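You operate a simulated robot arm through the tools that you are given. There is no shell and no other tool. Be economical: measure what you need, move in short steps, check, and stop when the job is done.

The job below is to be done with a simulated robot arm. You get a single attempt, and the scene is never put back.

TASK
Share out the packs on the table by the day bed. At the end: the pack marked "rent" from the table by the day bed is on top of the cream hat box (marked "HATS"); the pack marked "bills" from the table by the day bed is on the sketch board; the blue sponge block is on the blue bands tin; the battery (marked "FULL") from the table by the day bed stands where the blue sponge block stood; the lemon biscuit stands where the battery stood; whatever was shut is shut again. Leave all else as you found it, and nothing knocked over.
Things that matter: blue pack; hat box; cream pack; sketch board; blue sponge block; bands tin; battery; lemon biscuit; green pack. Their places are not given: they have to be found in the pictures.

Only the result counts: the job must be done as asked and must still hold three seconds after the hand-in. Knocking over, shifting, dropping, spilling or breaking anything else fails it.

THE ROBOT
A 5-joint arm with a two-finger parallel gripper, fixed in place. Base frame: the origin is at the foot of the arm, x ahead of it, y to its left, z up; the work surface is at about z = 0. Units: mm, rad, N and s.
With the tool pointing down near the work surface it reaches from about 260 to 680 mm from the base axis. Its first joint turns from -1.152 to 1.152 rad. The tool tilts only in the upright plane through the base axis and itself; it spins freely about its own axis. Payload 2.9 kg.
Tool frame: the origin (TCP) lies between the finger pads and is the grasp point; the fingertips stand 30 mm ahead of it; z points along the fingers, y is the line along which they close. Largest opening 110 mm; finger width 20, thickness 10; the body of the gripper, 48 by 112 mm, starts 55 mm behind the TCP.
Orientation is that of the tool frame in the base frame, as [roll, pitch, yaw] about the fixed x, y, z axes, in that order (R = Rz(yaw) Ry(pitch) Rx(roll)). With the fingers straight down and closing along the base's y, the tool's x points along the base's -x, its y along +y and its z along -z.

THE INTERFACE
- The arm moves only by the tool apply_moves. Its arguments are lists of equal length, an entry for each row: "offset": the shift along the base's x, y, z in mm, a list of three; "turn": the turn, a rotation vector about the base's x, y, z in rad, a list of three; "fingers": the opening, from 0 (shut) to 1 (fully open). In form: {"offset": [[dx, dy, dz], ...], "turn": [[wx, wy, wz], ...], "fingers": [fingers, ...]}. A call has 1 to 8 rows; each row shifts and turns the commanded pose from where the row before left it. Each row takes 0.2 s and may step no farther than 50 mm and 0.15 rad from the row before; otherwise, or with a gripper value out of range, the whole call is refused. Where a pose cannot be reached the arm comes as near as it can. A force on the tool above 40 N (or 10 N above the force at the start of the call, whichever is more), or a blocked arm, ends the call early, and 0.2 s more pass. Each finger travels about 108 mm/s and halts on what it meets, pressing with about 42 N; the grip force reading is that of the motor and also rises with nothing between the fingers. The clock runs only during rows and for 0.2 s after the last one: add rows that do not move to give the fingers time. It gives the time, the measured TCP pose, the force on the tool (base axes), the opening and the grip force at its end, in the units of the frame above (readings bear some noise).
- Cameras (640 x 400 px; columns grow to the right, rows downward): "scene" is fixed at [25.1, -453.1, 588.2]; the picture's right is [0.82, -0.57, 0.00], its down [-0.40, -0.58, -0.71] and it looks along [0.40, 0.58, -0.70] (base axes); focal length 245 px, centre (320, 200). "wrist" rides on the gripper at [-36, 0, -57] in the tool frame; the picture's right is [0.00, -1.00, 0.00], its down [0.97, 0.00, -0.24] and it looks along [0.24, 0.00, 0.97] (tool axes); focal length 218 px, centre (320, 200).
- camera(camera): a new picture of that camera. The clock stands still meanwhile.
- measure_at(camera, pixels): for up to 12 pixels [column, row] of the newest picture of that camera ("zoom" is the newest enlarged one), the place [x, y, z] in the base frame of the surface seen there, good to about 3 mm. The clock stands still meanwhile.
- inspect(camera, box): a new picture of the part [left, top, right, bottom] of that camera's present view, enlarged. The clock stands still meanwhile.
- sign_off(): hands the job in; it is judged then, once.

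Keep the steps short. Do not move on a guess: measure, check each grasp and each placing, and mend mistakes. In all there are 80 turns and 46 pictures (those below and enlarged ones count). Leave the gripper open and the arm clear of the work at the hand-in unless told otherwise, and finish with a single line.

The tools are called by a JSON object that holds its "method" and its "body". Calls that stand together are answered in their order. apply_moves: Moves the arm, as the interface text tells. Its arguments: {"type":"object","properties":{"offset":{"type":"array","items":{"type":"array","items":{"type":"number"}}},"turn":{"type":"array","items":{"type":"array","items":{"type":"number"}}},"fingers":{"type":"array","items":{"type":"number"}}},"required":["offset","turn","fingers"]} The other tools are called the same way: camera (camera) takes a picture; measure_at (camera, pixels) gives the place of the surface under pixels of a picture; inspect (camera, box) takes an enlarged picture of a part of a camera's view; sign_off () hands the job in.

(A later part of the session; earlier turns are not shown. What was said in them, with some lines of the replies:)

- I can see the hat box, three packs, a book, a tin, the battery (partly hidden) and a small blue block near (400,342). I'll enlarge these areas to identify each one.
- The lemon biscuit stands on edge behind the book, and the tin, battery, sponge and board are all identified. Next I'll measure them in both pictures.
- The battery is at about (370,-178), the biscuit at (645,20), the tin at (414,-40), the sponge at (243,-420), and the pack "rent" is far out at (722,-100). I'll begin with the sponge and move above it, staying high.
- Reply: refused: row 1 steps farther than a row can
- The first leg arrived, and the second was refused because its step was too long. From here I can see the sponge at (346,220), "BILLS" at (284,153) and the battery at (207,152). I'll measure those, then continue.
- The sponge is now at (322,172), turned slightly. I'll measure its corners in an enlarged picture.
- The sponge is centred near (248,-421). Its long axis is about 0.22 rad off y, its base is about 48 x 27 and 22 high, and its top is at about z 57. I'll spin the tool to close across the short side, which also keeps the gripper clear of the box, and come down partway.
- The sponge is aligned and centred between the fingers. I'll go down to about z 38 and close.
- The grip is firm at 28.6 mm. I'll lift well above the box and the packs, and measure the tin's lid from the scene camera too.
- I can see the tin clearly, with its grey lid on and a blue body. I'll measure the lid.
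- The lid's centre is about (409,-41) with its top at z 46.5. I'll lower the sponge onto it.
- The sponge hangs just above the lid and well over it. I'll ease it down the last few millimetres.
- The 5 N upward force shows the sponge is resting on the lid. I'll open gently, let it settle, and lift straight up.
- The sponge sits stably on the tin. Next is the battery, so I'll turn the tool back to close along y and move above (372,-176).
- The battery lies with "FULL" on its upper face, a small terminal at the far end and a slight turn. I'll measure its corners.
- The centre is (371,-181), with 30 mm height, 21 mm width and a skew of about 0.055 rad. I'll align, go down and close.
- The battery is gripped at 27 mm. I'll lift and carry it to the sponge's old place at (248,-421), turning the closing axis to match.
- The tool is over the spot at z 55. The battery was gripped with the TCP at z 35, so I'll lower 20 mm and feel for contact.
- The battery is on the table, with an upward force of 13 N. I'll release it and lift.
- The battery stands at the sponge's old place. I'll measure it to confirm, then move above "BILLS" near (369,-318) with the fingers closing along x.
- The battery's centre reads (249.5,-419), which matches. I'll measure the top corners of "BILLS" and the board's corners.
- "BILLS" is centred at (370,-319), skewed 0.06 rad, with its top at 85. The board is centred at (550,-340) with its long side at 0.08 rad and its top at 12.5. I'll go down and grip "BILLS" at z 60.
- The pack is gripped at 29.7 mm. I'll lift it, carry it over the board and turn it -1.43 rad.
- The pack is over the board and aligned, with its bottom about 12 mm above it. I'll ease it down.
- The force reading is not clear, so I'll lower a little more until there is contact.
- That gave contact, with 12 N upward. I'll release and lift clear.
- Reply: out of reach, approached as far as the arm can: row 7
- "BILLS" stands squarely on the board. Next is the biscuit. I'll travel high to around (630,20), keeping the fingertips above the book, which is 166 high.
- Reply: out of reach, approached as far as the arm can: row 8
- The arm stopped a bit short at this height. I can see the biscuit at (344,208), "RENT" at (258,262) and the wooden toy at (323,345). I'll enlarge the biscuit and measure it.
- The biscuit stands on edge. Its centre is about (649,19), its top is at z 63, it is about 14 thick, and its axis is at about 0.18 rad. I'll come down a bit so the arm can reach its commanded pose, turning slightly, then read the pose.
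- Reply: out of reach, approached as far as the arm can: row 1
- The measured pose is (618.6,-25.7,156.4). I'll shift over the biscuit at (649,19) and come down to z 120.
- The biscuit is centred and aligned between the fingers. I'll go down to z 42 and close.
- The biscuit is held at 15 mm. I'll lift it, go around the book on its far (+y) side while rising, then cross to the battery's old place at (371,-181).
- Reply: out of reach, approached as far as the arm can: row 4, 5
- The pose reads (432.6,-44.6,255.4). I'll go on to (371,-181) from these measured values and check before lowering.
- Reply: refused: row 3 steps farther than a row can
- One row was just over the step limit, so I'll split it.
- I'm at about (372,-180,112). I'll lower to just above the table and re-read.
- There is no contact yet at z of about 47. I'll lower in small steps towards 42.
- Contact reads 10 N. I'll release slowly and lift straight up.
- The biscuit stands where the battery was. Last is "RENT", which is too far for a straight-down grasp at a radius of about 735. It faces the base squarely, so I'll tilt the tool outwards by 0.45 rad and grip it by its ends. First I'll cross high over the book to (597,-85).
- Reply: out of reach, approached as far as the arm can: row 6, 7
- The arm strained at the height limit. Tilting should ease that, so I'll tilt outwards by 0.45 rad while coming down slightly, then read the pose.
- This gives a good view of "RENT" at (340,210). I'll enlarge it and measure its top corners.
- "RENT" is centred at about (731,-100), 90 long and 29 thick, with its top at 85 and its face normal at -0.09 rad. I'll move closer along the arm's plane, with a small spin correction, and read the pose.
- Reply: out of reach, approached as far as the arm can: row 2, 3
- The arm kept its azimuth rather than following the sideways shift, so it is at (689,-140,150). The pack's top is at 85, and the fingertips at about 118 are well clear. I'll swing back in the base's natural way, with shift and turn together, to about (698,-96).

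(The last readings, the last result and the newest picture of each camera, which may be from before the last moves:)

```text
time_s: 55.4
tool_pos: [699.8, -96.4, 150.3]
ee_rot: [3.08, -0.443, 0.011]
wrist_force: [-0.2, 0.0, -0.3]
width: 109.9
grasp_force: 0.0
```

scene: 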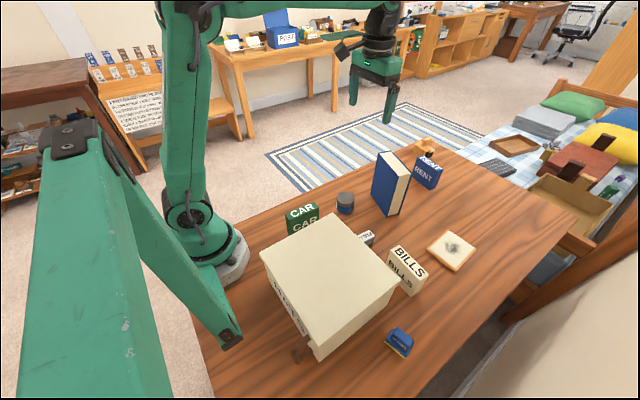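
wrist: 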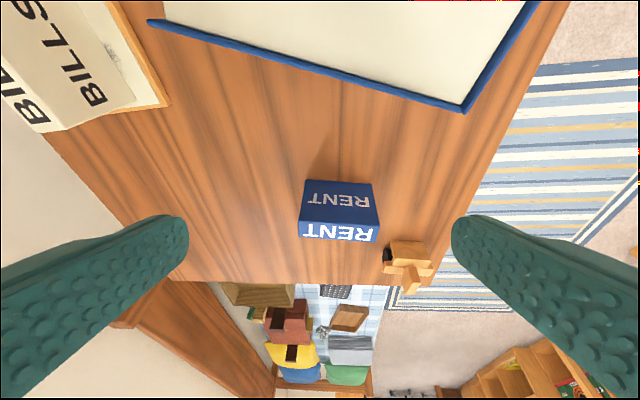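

That worked exactly. Now I'll spin about the tool axis to match the pack and extend radially in small steps.

{"method": "apply_moves", "body": {"offset": [[0, 0, 0], [10, -1.3, -10], [10, -1.3, -10], [0, 0, 0]], "turn": [[0.0385, -0.0053, -0.081], [0, 0, 0], [0, 0, 0], [0, 0, 0]], "fingers": [1, 1, 1, 1]}}

{"method": "camera", "body": {"camera": "wrist"}}

{"method": "camera", "body": {"camera": "scene"}}

```text
time_s: 56.4
tool_pos: [720.4, -99.2, 130.1]
ee_rot: [3.079, -0.443, 0.01]
wrist_force: [-0.5, -0.2, -0.1]
width: 110.0
grasp_force: 0.1
out of reach, approached as far as the arm can: row 1
```

```text
19 pictures are left
```

wrist: 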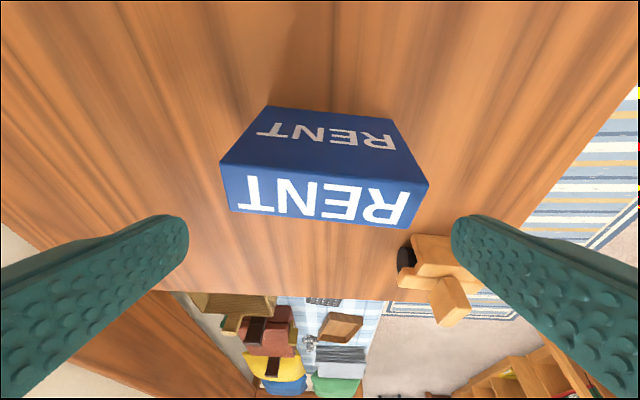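

```text
18 pictures are left
```

scene: 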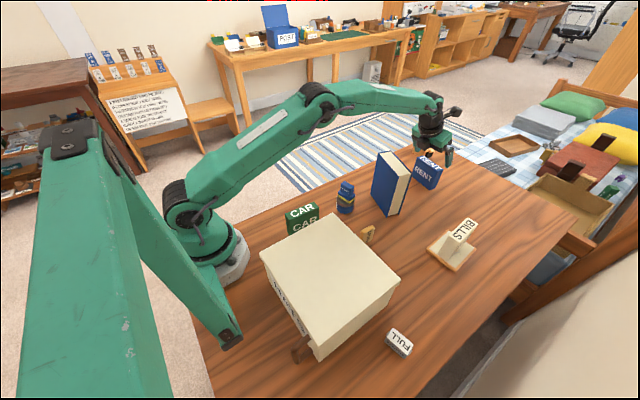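

A limit on the spin joint refuses that last bit of spin: yaw minus azimuth can't go below about 0.13 rad. The jaws are symmetric, so I'll back off a little and spin about half a turn the other way about the tool's own axis.

{"method": "apply_moves", "body": {"offset": [[-20, 2.7, 15], [-15, 2, 15], [0, 0, 0], [0, 0, 0], [0, 0, 0], [0, 0, 0], [0, 0, 0], [0, 0, 0]], "turn": [[0, 0, 0], [0, 0, 0], [-0.0639, 0.00875, 0.1343], [-0.0639, 0.00875, 0.1343], [-0.0639, 0.00875, 0.1343], [-0.0639, 0.00875, 0.1343], [-0.0639, 0.00875, 0.1343], [-0.0639, 0.00875, 0.1343]], "fingers": [1, 1, 1, 1, 1, 1, 1, 1]}}

{"method": "apply_moves", "body": {"offset": [[0, 0, 0], [0, 0, 0], [0, 0, 0], [0, 0, 0], [0, 0, 0], [0, 0, 0], [0, 0, 0], [0, 0, 0]], "turn": [[-0.0639, 0.00875, 0.1343], [-0.0639, 0.00875, 0.1343], [-0.0639, 0.00875, 0.1343], [-0.0639, 0.00875, 0.1343], [-0.0639, 0.00875, 0.1343], [-0.0639, 0.00875, 0.1343], [-0.0639, 0.00875, 0.1343], [-0.0639, 0.00875, 0.1343]], "fingers": [1, 1, 1, 1, 1, 1, 1, 1]}}

{"method": "apply_moves", "body": {"offset": [[0, 0, 0], [0, 0, 0], [0, 0, 0], [0, 0, 0], [0, 0, 0], [0, 0, 0], [0, 0, 0]], "turn": [[-0.0639, 0.00875, 0.1343], [-0.0639, 0.00875, 0.1343], [-0.0639, 0.00875, 0.1343], [-0.0639, 0.00875, 0.1343], [-0.0639, 0.00875, 0.1343], [-0.0639, 0.00875, 0.1343], [-0.0217, 0.003, 0.0457]], "fingers": [1, 1, 1, 1, 1, 1, 1]}}

```text
time_s: 58.2
tool_pos: [686.7, -93.6, 159.9]
ee_rot: [2.751, -0.226, 0.934]
wrist_force: [-0.7, -0.7, 0.8]
width: 109.8
grasp_force: 0.0
```

```text
time_s: 60.0
tool_pos: [685.6, -93.6, 159.2]
ee_rot: [2.774, 0.265, 2.036]
wrist_force: [0.3, 0.4, 0.3]
width: 109.8
grasp_force: 0.1
```

```text
time_s: 61.6
tool_pos: [685.4, -93.7, 159.4]
ee_rot: [-3.132, 0.449, 3.026]
wrist_force: [-0.1, 0.3, 0.4]
width: 110.0
grasp_force: 0.1
```

The tool is now aligned, with the closing line at heading 0.115 and a tilt of 0.449. I'll extend radially to (731,-100) at z 130 and look.

{"method": "apply_moves", "body": {"offset": [[15, -2.1, -10], [15, -2.1, -10], [15.5, -2.1, -9], [0, 0, 0]], "turn": [[0, 0, 0], [0, 0, 0], [0, 0, 0], [0, 0, 0]], "fingers": [1, 1, 1, 1]}}

{"method": "camera", "body": {"camera": "wrist"}}

{"method": "inspect", "body": {"camera": "scene", "box": [360, 80, 488, 220]}}

```text
time_s: 62.6
tool_pos: [732.8, -101.2, 129.6]
ee_rot: [-3.132, 0.447, 3.027]
wrist_force: [-0.7, 0.3, 0.7]
width: 109.8
grasp_force: 0.1
```

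```text
17 pictures are left
```

wrist: 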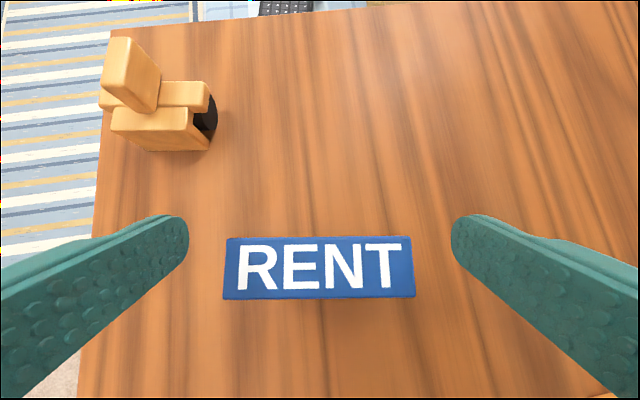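

```text
2.86 times, centred on (424, 150) of scene
```

zoom: 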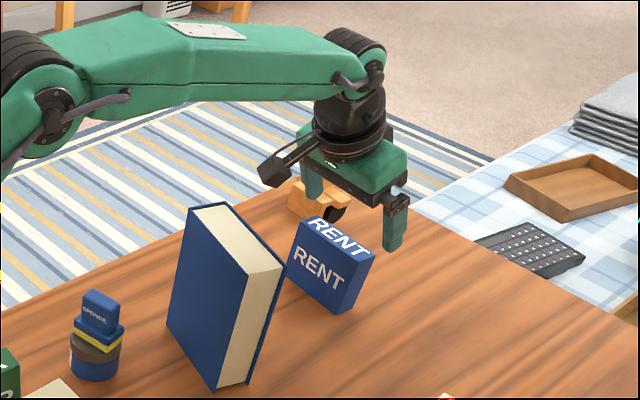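

"RENT" is centred between the fingers, and the gripper is clear so far. There is a dark part of the wrist near the book, at (275,170) in the enlarged picture. I'll measure it and the forearm's underside before going down.

{"method": "measure_at", "body": {"camera": "zoom", "pixels": [[275, 182], [265, 172], [292, 165], [200, 96], [280, 92], [330, 92], [240, 240], [280, 265], [200, 208], [318, 225]]}}

{"method": "measure_at", "body": {"camera": "wrist", "pixels": [[228, 240], [410, 238], [412, 294], [226, 297]]}}

```text
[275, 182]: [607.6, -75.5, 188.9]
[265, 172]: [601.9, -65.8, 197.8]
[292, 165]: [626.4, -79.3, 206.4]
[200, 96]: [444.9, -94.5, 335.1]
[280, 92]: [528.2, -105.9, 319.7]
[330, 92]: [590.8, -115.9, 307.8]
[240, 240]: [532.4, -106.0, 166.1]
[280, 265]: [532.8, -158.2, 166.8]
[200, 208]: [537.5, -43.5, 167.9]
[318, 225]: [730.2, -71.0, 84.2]
```

```text
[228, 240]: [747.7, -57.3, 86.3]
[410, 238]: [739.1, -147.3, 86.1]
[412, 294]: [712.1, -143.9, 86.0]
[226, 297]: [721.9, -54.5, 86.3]
```

The pack's centre is (730,-101). The dark part is at x ≥ 600 while the book ends at x ≤ 567, so a straight descent keeps more than 30 mm clear. I'll go down to z 52 and close.

{"method": "apply_moves", "body": {"offset": [[-1, 0, -25], [0, 0, -25], [0, 0, -25], [0, 0, 0]], "turn": [[0, 0, 0], [0, 0, 0], [0, 0, 0], [0, 0, 0]], "fingers": [1, 1, 1, 1]}}

{"method": "apply_moves", "body": {"offset": [[0, 0, 0], [0, 0, 0], [0, 0, 0], [0, 0, 0]], "turn": [[0, 0, 0], [0, 0, 0], [0, 0, 0], [0, 0, 0]], "fingers": [0.9, 0.8, 0.7, 0.65]}}

```text
time_s: 63.6
tool_pos: [730.0, -102.4, 54.2]
ee_rot: [-3.131, 0.45, 3.027]
wrist_force: [-0.7, -0.4, 0.6]
width: 110.0
grasp_force: 0.0
```

```text
time_s: 64.6
tool_pos: [730.1, -102.8, 54.8]
ee_rot: [-3.132, 0.448, 3.027]
wrist_force: [0.3, 0.6, 0.0]
width: 94.5
grasp_force: 42.3
```

The pack is gripped at 94.5 mm by its ends. I'll lift, then draw it in radially while rising.

{"method": "apply_moves", "body": {"offset": [[0, 0, 30], [0, 0, 40], [-19.8, 2.8, 30], [-19.8, 2.8, 30], [-19.8, 2.8, 35], [-19.8, 2.8, 35], [0, 0, 0]], "turn": [[0, 0, 0], [0, 0, 0], [0, 0, 0], [0, 0, 0], [0, 0, 0], [0, 0, 0], [0, 0, 0]], "fingers": [0.65, 0.65, 0.65, 0.65, 0.65, 0.65, 0.65]}}

{"method": "inspect", "body": {"camera": "scene", "box": [330, 40, 490, 200]}}

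```text
time_s: 66.2
tool_pos: [652.2, -87.9, 256.3]
ee_rot: [-3.133, 0.45, 3.025]
wrist_force: [-0.6, 0.3, -0.8]
width: 94.6
grasp_force: 41.9
```

```text
2.50 times, centred on (410, 120) of scene
```

zoom: 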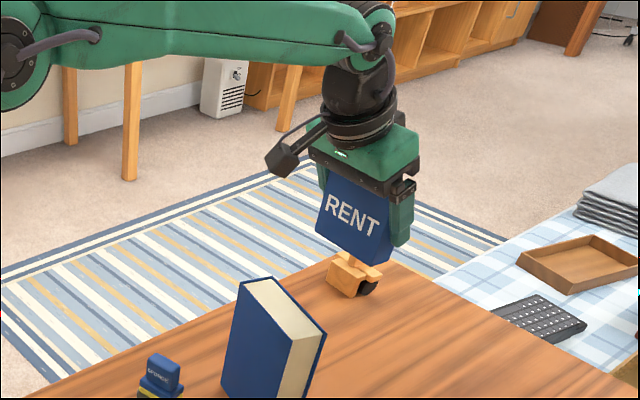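

The pack is up and clear. I'll check whether it hung upright by measuring its face.

{"method": "measure_at", "body": {"camera": "zoom", "pixels": [[331, 188], [320, 230], [350, 190], [350, 242], [380, 212], [375, 258]]}}

```text
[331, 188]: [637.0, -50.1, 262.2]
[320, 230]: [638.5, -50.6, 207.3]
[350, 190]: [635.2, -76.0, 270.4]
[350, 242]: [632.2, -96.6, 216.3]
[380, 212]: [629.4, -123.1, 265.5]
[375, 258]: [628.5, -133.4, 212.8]
```

It is upright to within a couple of millimetres. Now I'll swing the base towards the hat box, drawing in and turning together so the tilt stays in the arm's plane.

{"method": "apply_moves", "body": {"offset": [[-26.8, -38.0, 0], [-28.9, -35.0, 0], [-30.8, -31.7, 0], [-32.3, -28.5, 0], [-33.6, -25.1, 0], [-34.5, -21.7, 0], [-35.1, -18.4, 0], [-35.5, -15.0, 0]], "turn": [[0, 0, -0.065], [0, 0, -0.065], [0, 0, -0.065], [0, 0, -0.065], [0, 0, -0.065], [0, 0, -0.065], [0, 0, -0.065], [0, 0, -0.065]], "fingers": [0.65, 0.65, 0.65, 0.65, 0.65, 0.65, 0.65, 0.65]}}

{"method": "apply_moves", "body": {"offset": [[-35.6, -11.7, 0], [-33.7, -6.7, 0], [-36.4, -0.3, 0], [-31.8, 8.3, 0], [0, 0, 0]], "turn": [[0, 0, -0.065], [0, 0, -0.06], [0, 0, -0.06], [0, 0, -0.045], [0, 0, 0]], "fingers": [0.65, 0.65, 0.65, 0.65, 0.65]}}

```text
time_s: 68.0
tool_pos: [392.8, -303.3, 256.1]
ee_rot: [-3.132, 0.45, 2.507]
wrist_force: [0.0, 0.4, -1.3]
width: 94.4
grasp_force: 42.5
```

```text
time_s: 69.2
tool_pos: [253.9, -314.7, 255.3]
ee_rot: [-3.132, 0.449, 2.274]
wrist_force: [0.5, -0.3, -1.6]
width: 94.4
grasp_force: 42.0
```

It tracks well. I'll draw in to about (236,-290), lower to z 195 and look.

{"method": "apply_moves", "body": {"offset": [[-10, 12.3, 0], [-9, 11, 0], [0, 0, -30], [0, 0, -29], [0, 0, 0]], "turn": [[0, 0, 0], [0, 0, 0], [0, 0, 0], [0, 0, 0], [0, 0, 0]], "fingers": [0.65, 0.65, 0.65, 0.65, 0.65]}}

{"method": "camera", "body": {"camera": "scene"}}

{"method": "camera", "body": {"camera": "wrist"}}

```text
time_s: 70.4
tool_pos: [235.6, -291.4, 195.3]
ee_rot: [-3.131, 0.449, 2.276]
wrist_force: [0.3, 0.3, -1.5]
width: 94.6
grasp_force: 42.1
```

```text
14 pictures are left
```

scene: 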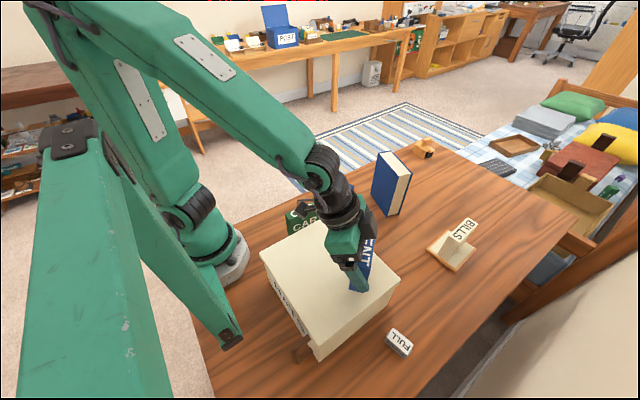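

```text
13 pictures are left
```

wrist: 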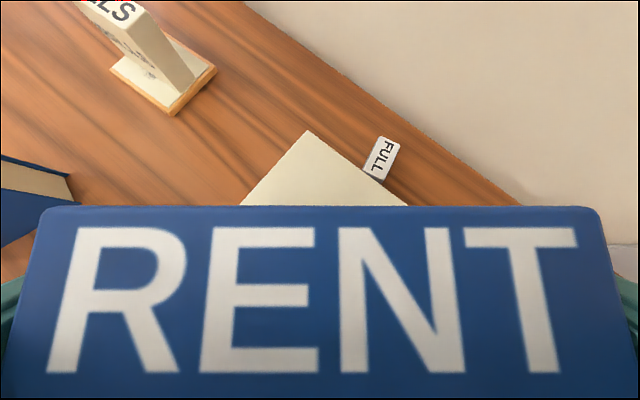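

The pack is above the box, but one end would come near the box's edge. I'll draw in another 20 mm, then lower slowly.

{"method": "apply_moves", "body": {"offset": [[-6.3, 7.8, 0], [-6.3, 7.7, 0], [0, 0, -5], [0, 0, -3], [0, 0, 0]], "turn": [[0, 0, 0], [0, 0, 0], [0, 0, 0], [0, 0, 0], [0, 0, 0]], "fingers": [0.65, 0.65, 0.65, 0.65, 0.65]}}

{"method": "apply_moves", "body": {"offset": [[0, 0, -1.5], [0, 0, 0]], "turn": [[0, 0, 0], [0, 0, 0]], "fingers": [0.65, 0.65]}}

```text
time_s: 71.6
tool_pos: [222.8, -272.8, 188.5]
ee_rot: [-3.133, 0.449, 2.279]
wrist_force: [-0.2, -0.2, -0.9]
width: 94.5
grasp_force: 42.2
```

```text
time_s: 72.2
tool_pos: [224.4, -275.3, 187.8]
ee_rot: [-3.133, 0.448, 2.277]
wrist_force: [-0.3, -0.3, -1.6]
width: 94.7
grasp_force: 42.2
```

{"method": "apply_moves", "body": {"offset": [[0, 0, -1], [0, 0, 0]], "turn": [[0, 0, 0], [0, 0, 0]], "fingers": [0.65, 0.65]}}

{"method": "apply_moves", "body": {"offset": [[0, 0, -1], [0, 0, 0]], "turn": [[0, 0, 0], [0, 0, 0]], "fingers": [0.65, 0.65]}}

```text
time_s: 72.8
tool_pos: [224.8, -273.8, 186.7]
ee_rot: [-3.134, 0.448, 2.277]
wrist_force: [0.7, 0.4, -1.6]
width: 94.8
grasp_force: 41.8
```

```text
time_s: 73.4
tool_pos: [223.6, -273.0, 185.1]
ee_rot: [-3.133, 0.448, 2.277]
wrist_force: [0.2, -0.5, -1.5]
width: 94.7
grasp_force: 42.5
```

The force still shows only the pack's own weight (-1.5 N). I'll keep lowering by about 1 mm.

{"method": "apply_moves", "body": {"offset": [[0, 0, -1], [0, 0, 0]], "turn": [[0, 0, 0], [0, 0, 0]], "fingers": [0.65, 0.65]}}

{"method": "apply_moves", "body": {"offset": [[0, 0, -0.8], [0, 0, 0]], "turn": [[0, 0, 0], [0, 0, 0]], "fingers": [0.65, 0.65]}}

```text
time_s: 74.0
tool_pos: [223.1, -273.1, 184.0]
ee_rot: [-3.135, 0.449, 2.276]
wrist_force: [0.2, 1.2, 1.7]
width: 94.6
grasp_force: 41.8
```

```text
time_s: 74.6
tool_pos: [225.0, -274.1, 184.3]
ee_rot: [-3.134, 0.45, 2.276]
wrist_force: [-3.5, 5.8, 15.7]
width: 94.5
grasp_force: 41.8
```

Contact is firm at 16 N. I'll relax slightly, open fully, and lift straight up.

{"method": "apply_moves", "body": {"offset": [[0, 0, 0.7], [0, 0, 0], [0, 0, 0], [0, 0, 0]], "turn": [[0, 0, 0], [0, 0, 0], [0, 0, 0], [0, 0, 0]], "fingers": [0.86, 0.92, 1, 1]}}

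{"method": "inspect", "body": {"camera": "scene", "box": [270, 190, 430, 290]}}

```text
time_s: 75.6
tool_pos: [223.4, -273.7, 183.5]
ee_rot: [-3.133, 0.449, 2.276]
wrist_force: [0.2, 0.1, 1.0]
width: 109.9
grasp_force: 0.1
```

```text
4.00 times, centred on (350, 240) of scene
```

zoom: 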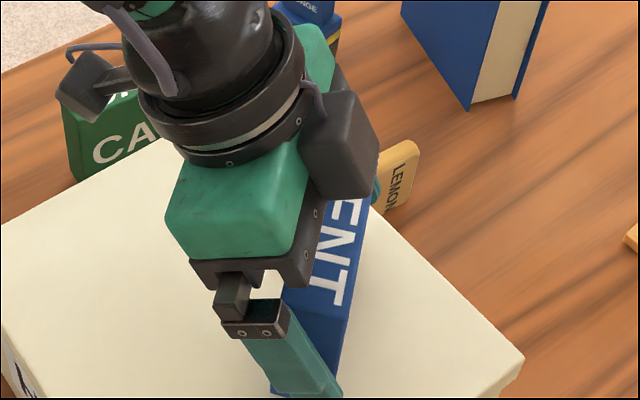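

The fingers are open and clear of the pack's ends. I'll lift straight up.

{"method": "apply_moves", "body": {"offset": [[0, 0, 10], [0, 0, 25], [0, 0, 35], [0, 0, 40], [20, -24, 20], [25, -30, 0], [0, 0, 0]], "turn": [[0, 0, 0], [0, 0, 0], [0, 0, 0], [0, 0, 0], [0, 0, 0], [0, 0, 0], [0, 0, 0]], "fingers": [1, 1, 1, 1, 1, 1, 1]}}

{"method": "camera", "body": {"camera": "scene"}}

```text
time_s: 77.2
tool_pos: [268.7, -328.8, 313.0]
ee_rot: [-3.131, 0.449, 2.278]
wrist_force: [0.0, -0.3, -0.1]
width: 110.2
grasp_force: 0.0
```

```text
11 pictures are left
```

scene: 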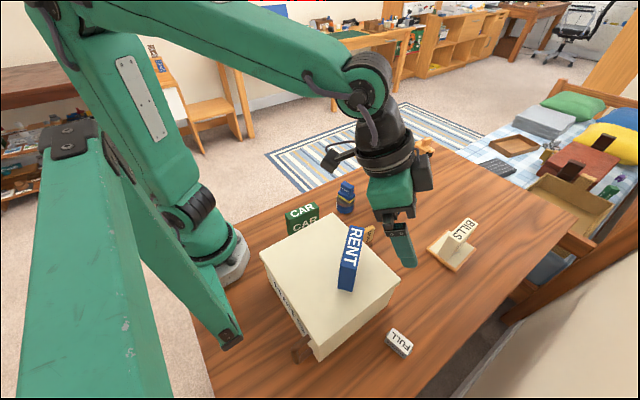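

Everything looks to be in place, though the arm hides the book. I'll compare the box corners with the first measurements, swing the arm a little further out, and take one last look.

{"method": "measure_at", "body": {"camera": "scene", "pixels": [[263, 255], [332, 217], [396, 279], [318, 345], [354, 232], [347, 285], [370, 236], [398, 341], [462, 230], [346, 187]]}}

{"method": "apply_moves", "body": {"offset": [[-10, -15, 20], [-32, -27, 0], [-33, -22, 0], [0, 0, 0]], "turn": [[0, 0, 0], [0, 0, -0.09], [0, 0, -0.09], [0, 0, 0]], "fingers": [1, 1, 1, 1]}}

{"method": "camera", "body": {"camera": "scene"}}

```text
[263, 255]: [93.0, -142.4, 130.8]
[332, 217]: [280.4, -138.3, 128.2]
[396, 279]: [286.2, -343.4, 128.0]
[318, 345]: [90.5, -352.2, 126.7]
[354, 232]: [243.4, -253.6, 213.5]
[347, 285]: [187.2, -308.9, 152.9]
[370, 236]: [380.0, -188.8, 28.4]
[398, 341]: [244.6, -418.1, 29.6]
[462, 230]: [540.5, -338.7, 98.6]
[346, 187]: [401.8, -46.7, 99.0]
```

```text
time_s: 78.2
tool_pos: [194.5, -391.6, 334.9]
ee_rot: [-3.112, 0.447, 2.095]
wrist_force: [-0.5, -0.1, -0.1]
width: 109.8
grasp_force: 0.0
```

```text
10 pictures are left
```

scene: 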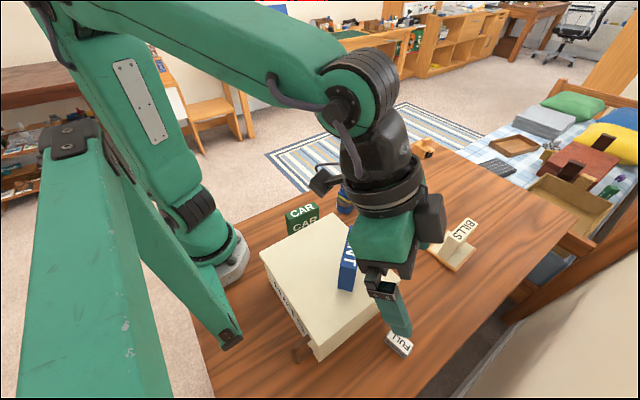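

The box hasn't moved, the pack "rent" is on top of it, and everything else stands as it should. The book was still upright in the last clear view, and no contact was felt near it. The gripper is open and high above the work, so I'll hand in.

{"method": "sign_off", "body": {}}

```text
The job is handed in.
```

The job is handed in: "rent" is on the hat box, "bills" on the sketch board, the sponge on the bands tin, the battery in the sponge's old place and the biscuit in the battery's; nothing shut was opened, and I saw nothing else moved or knocked over.
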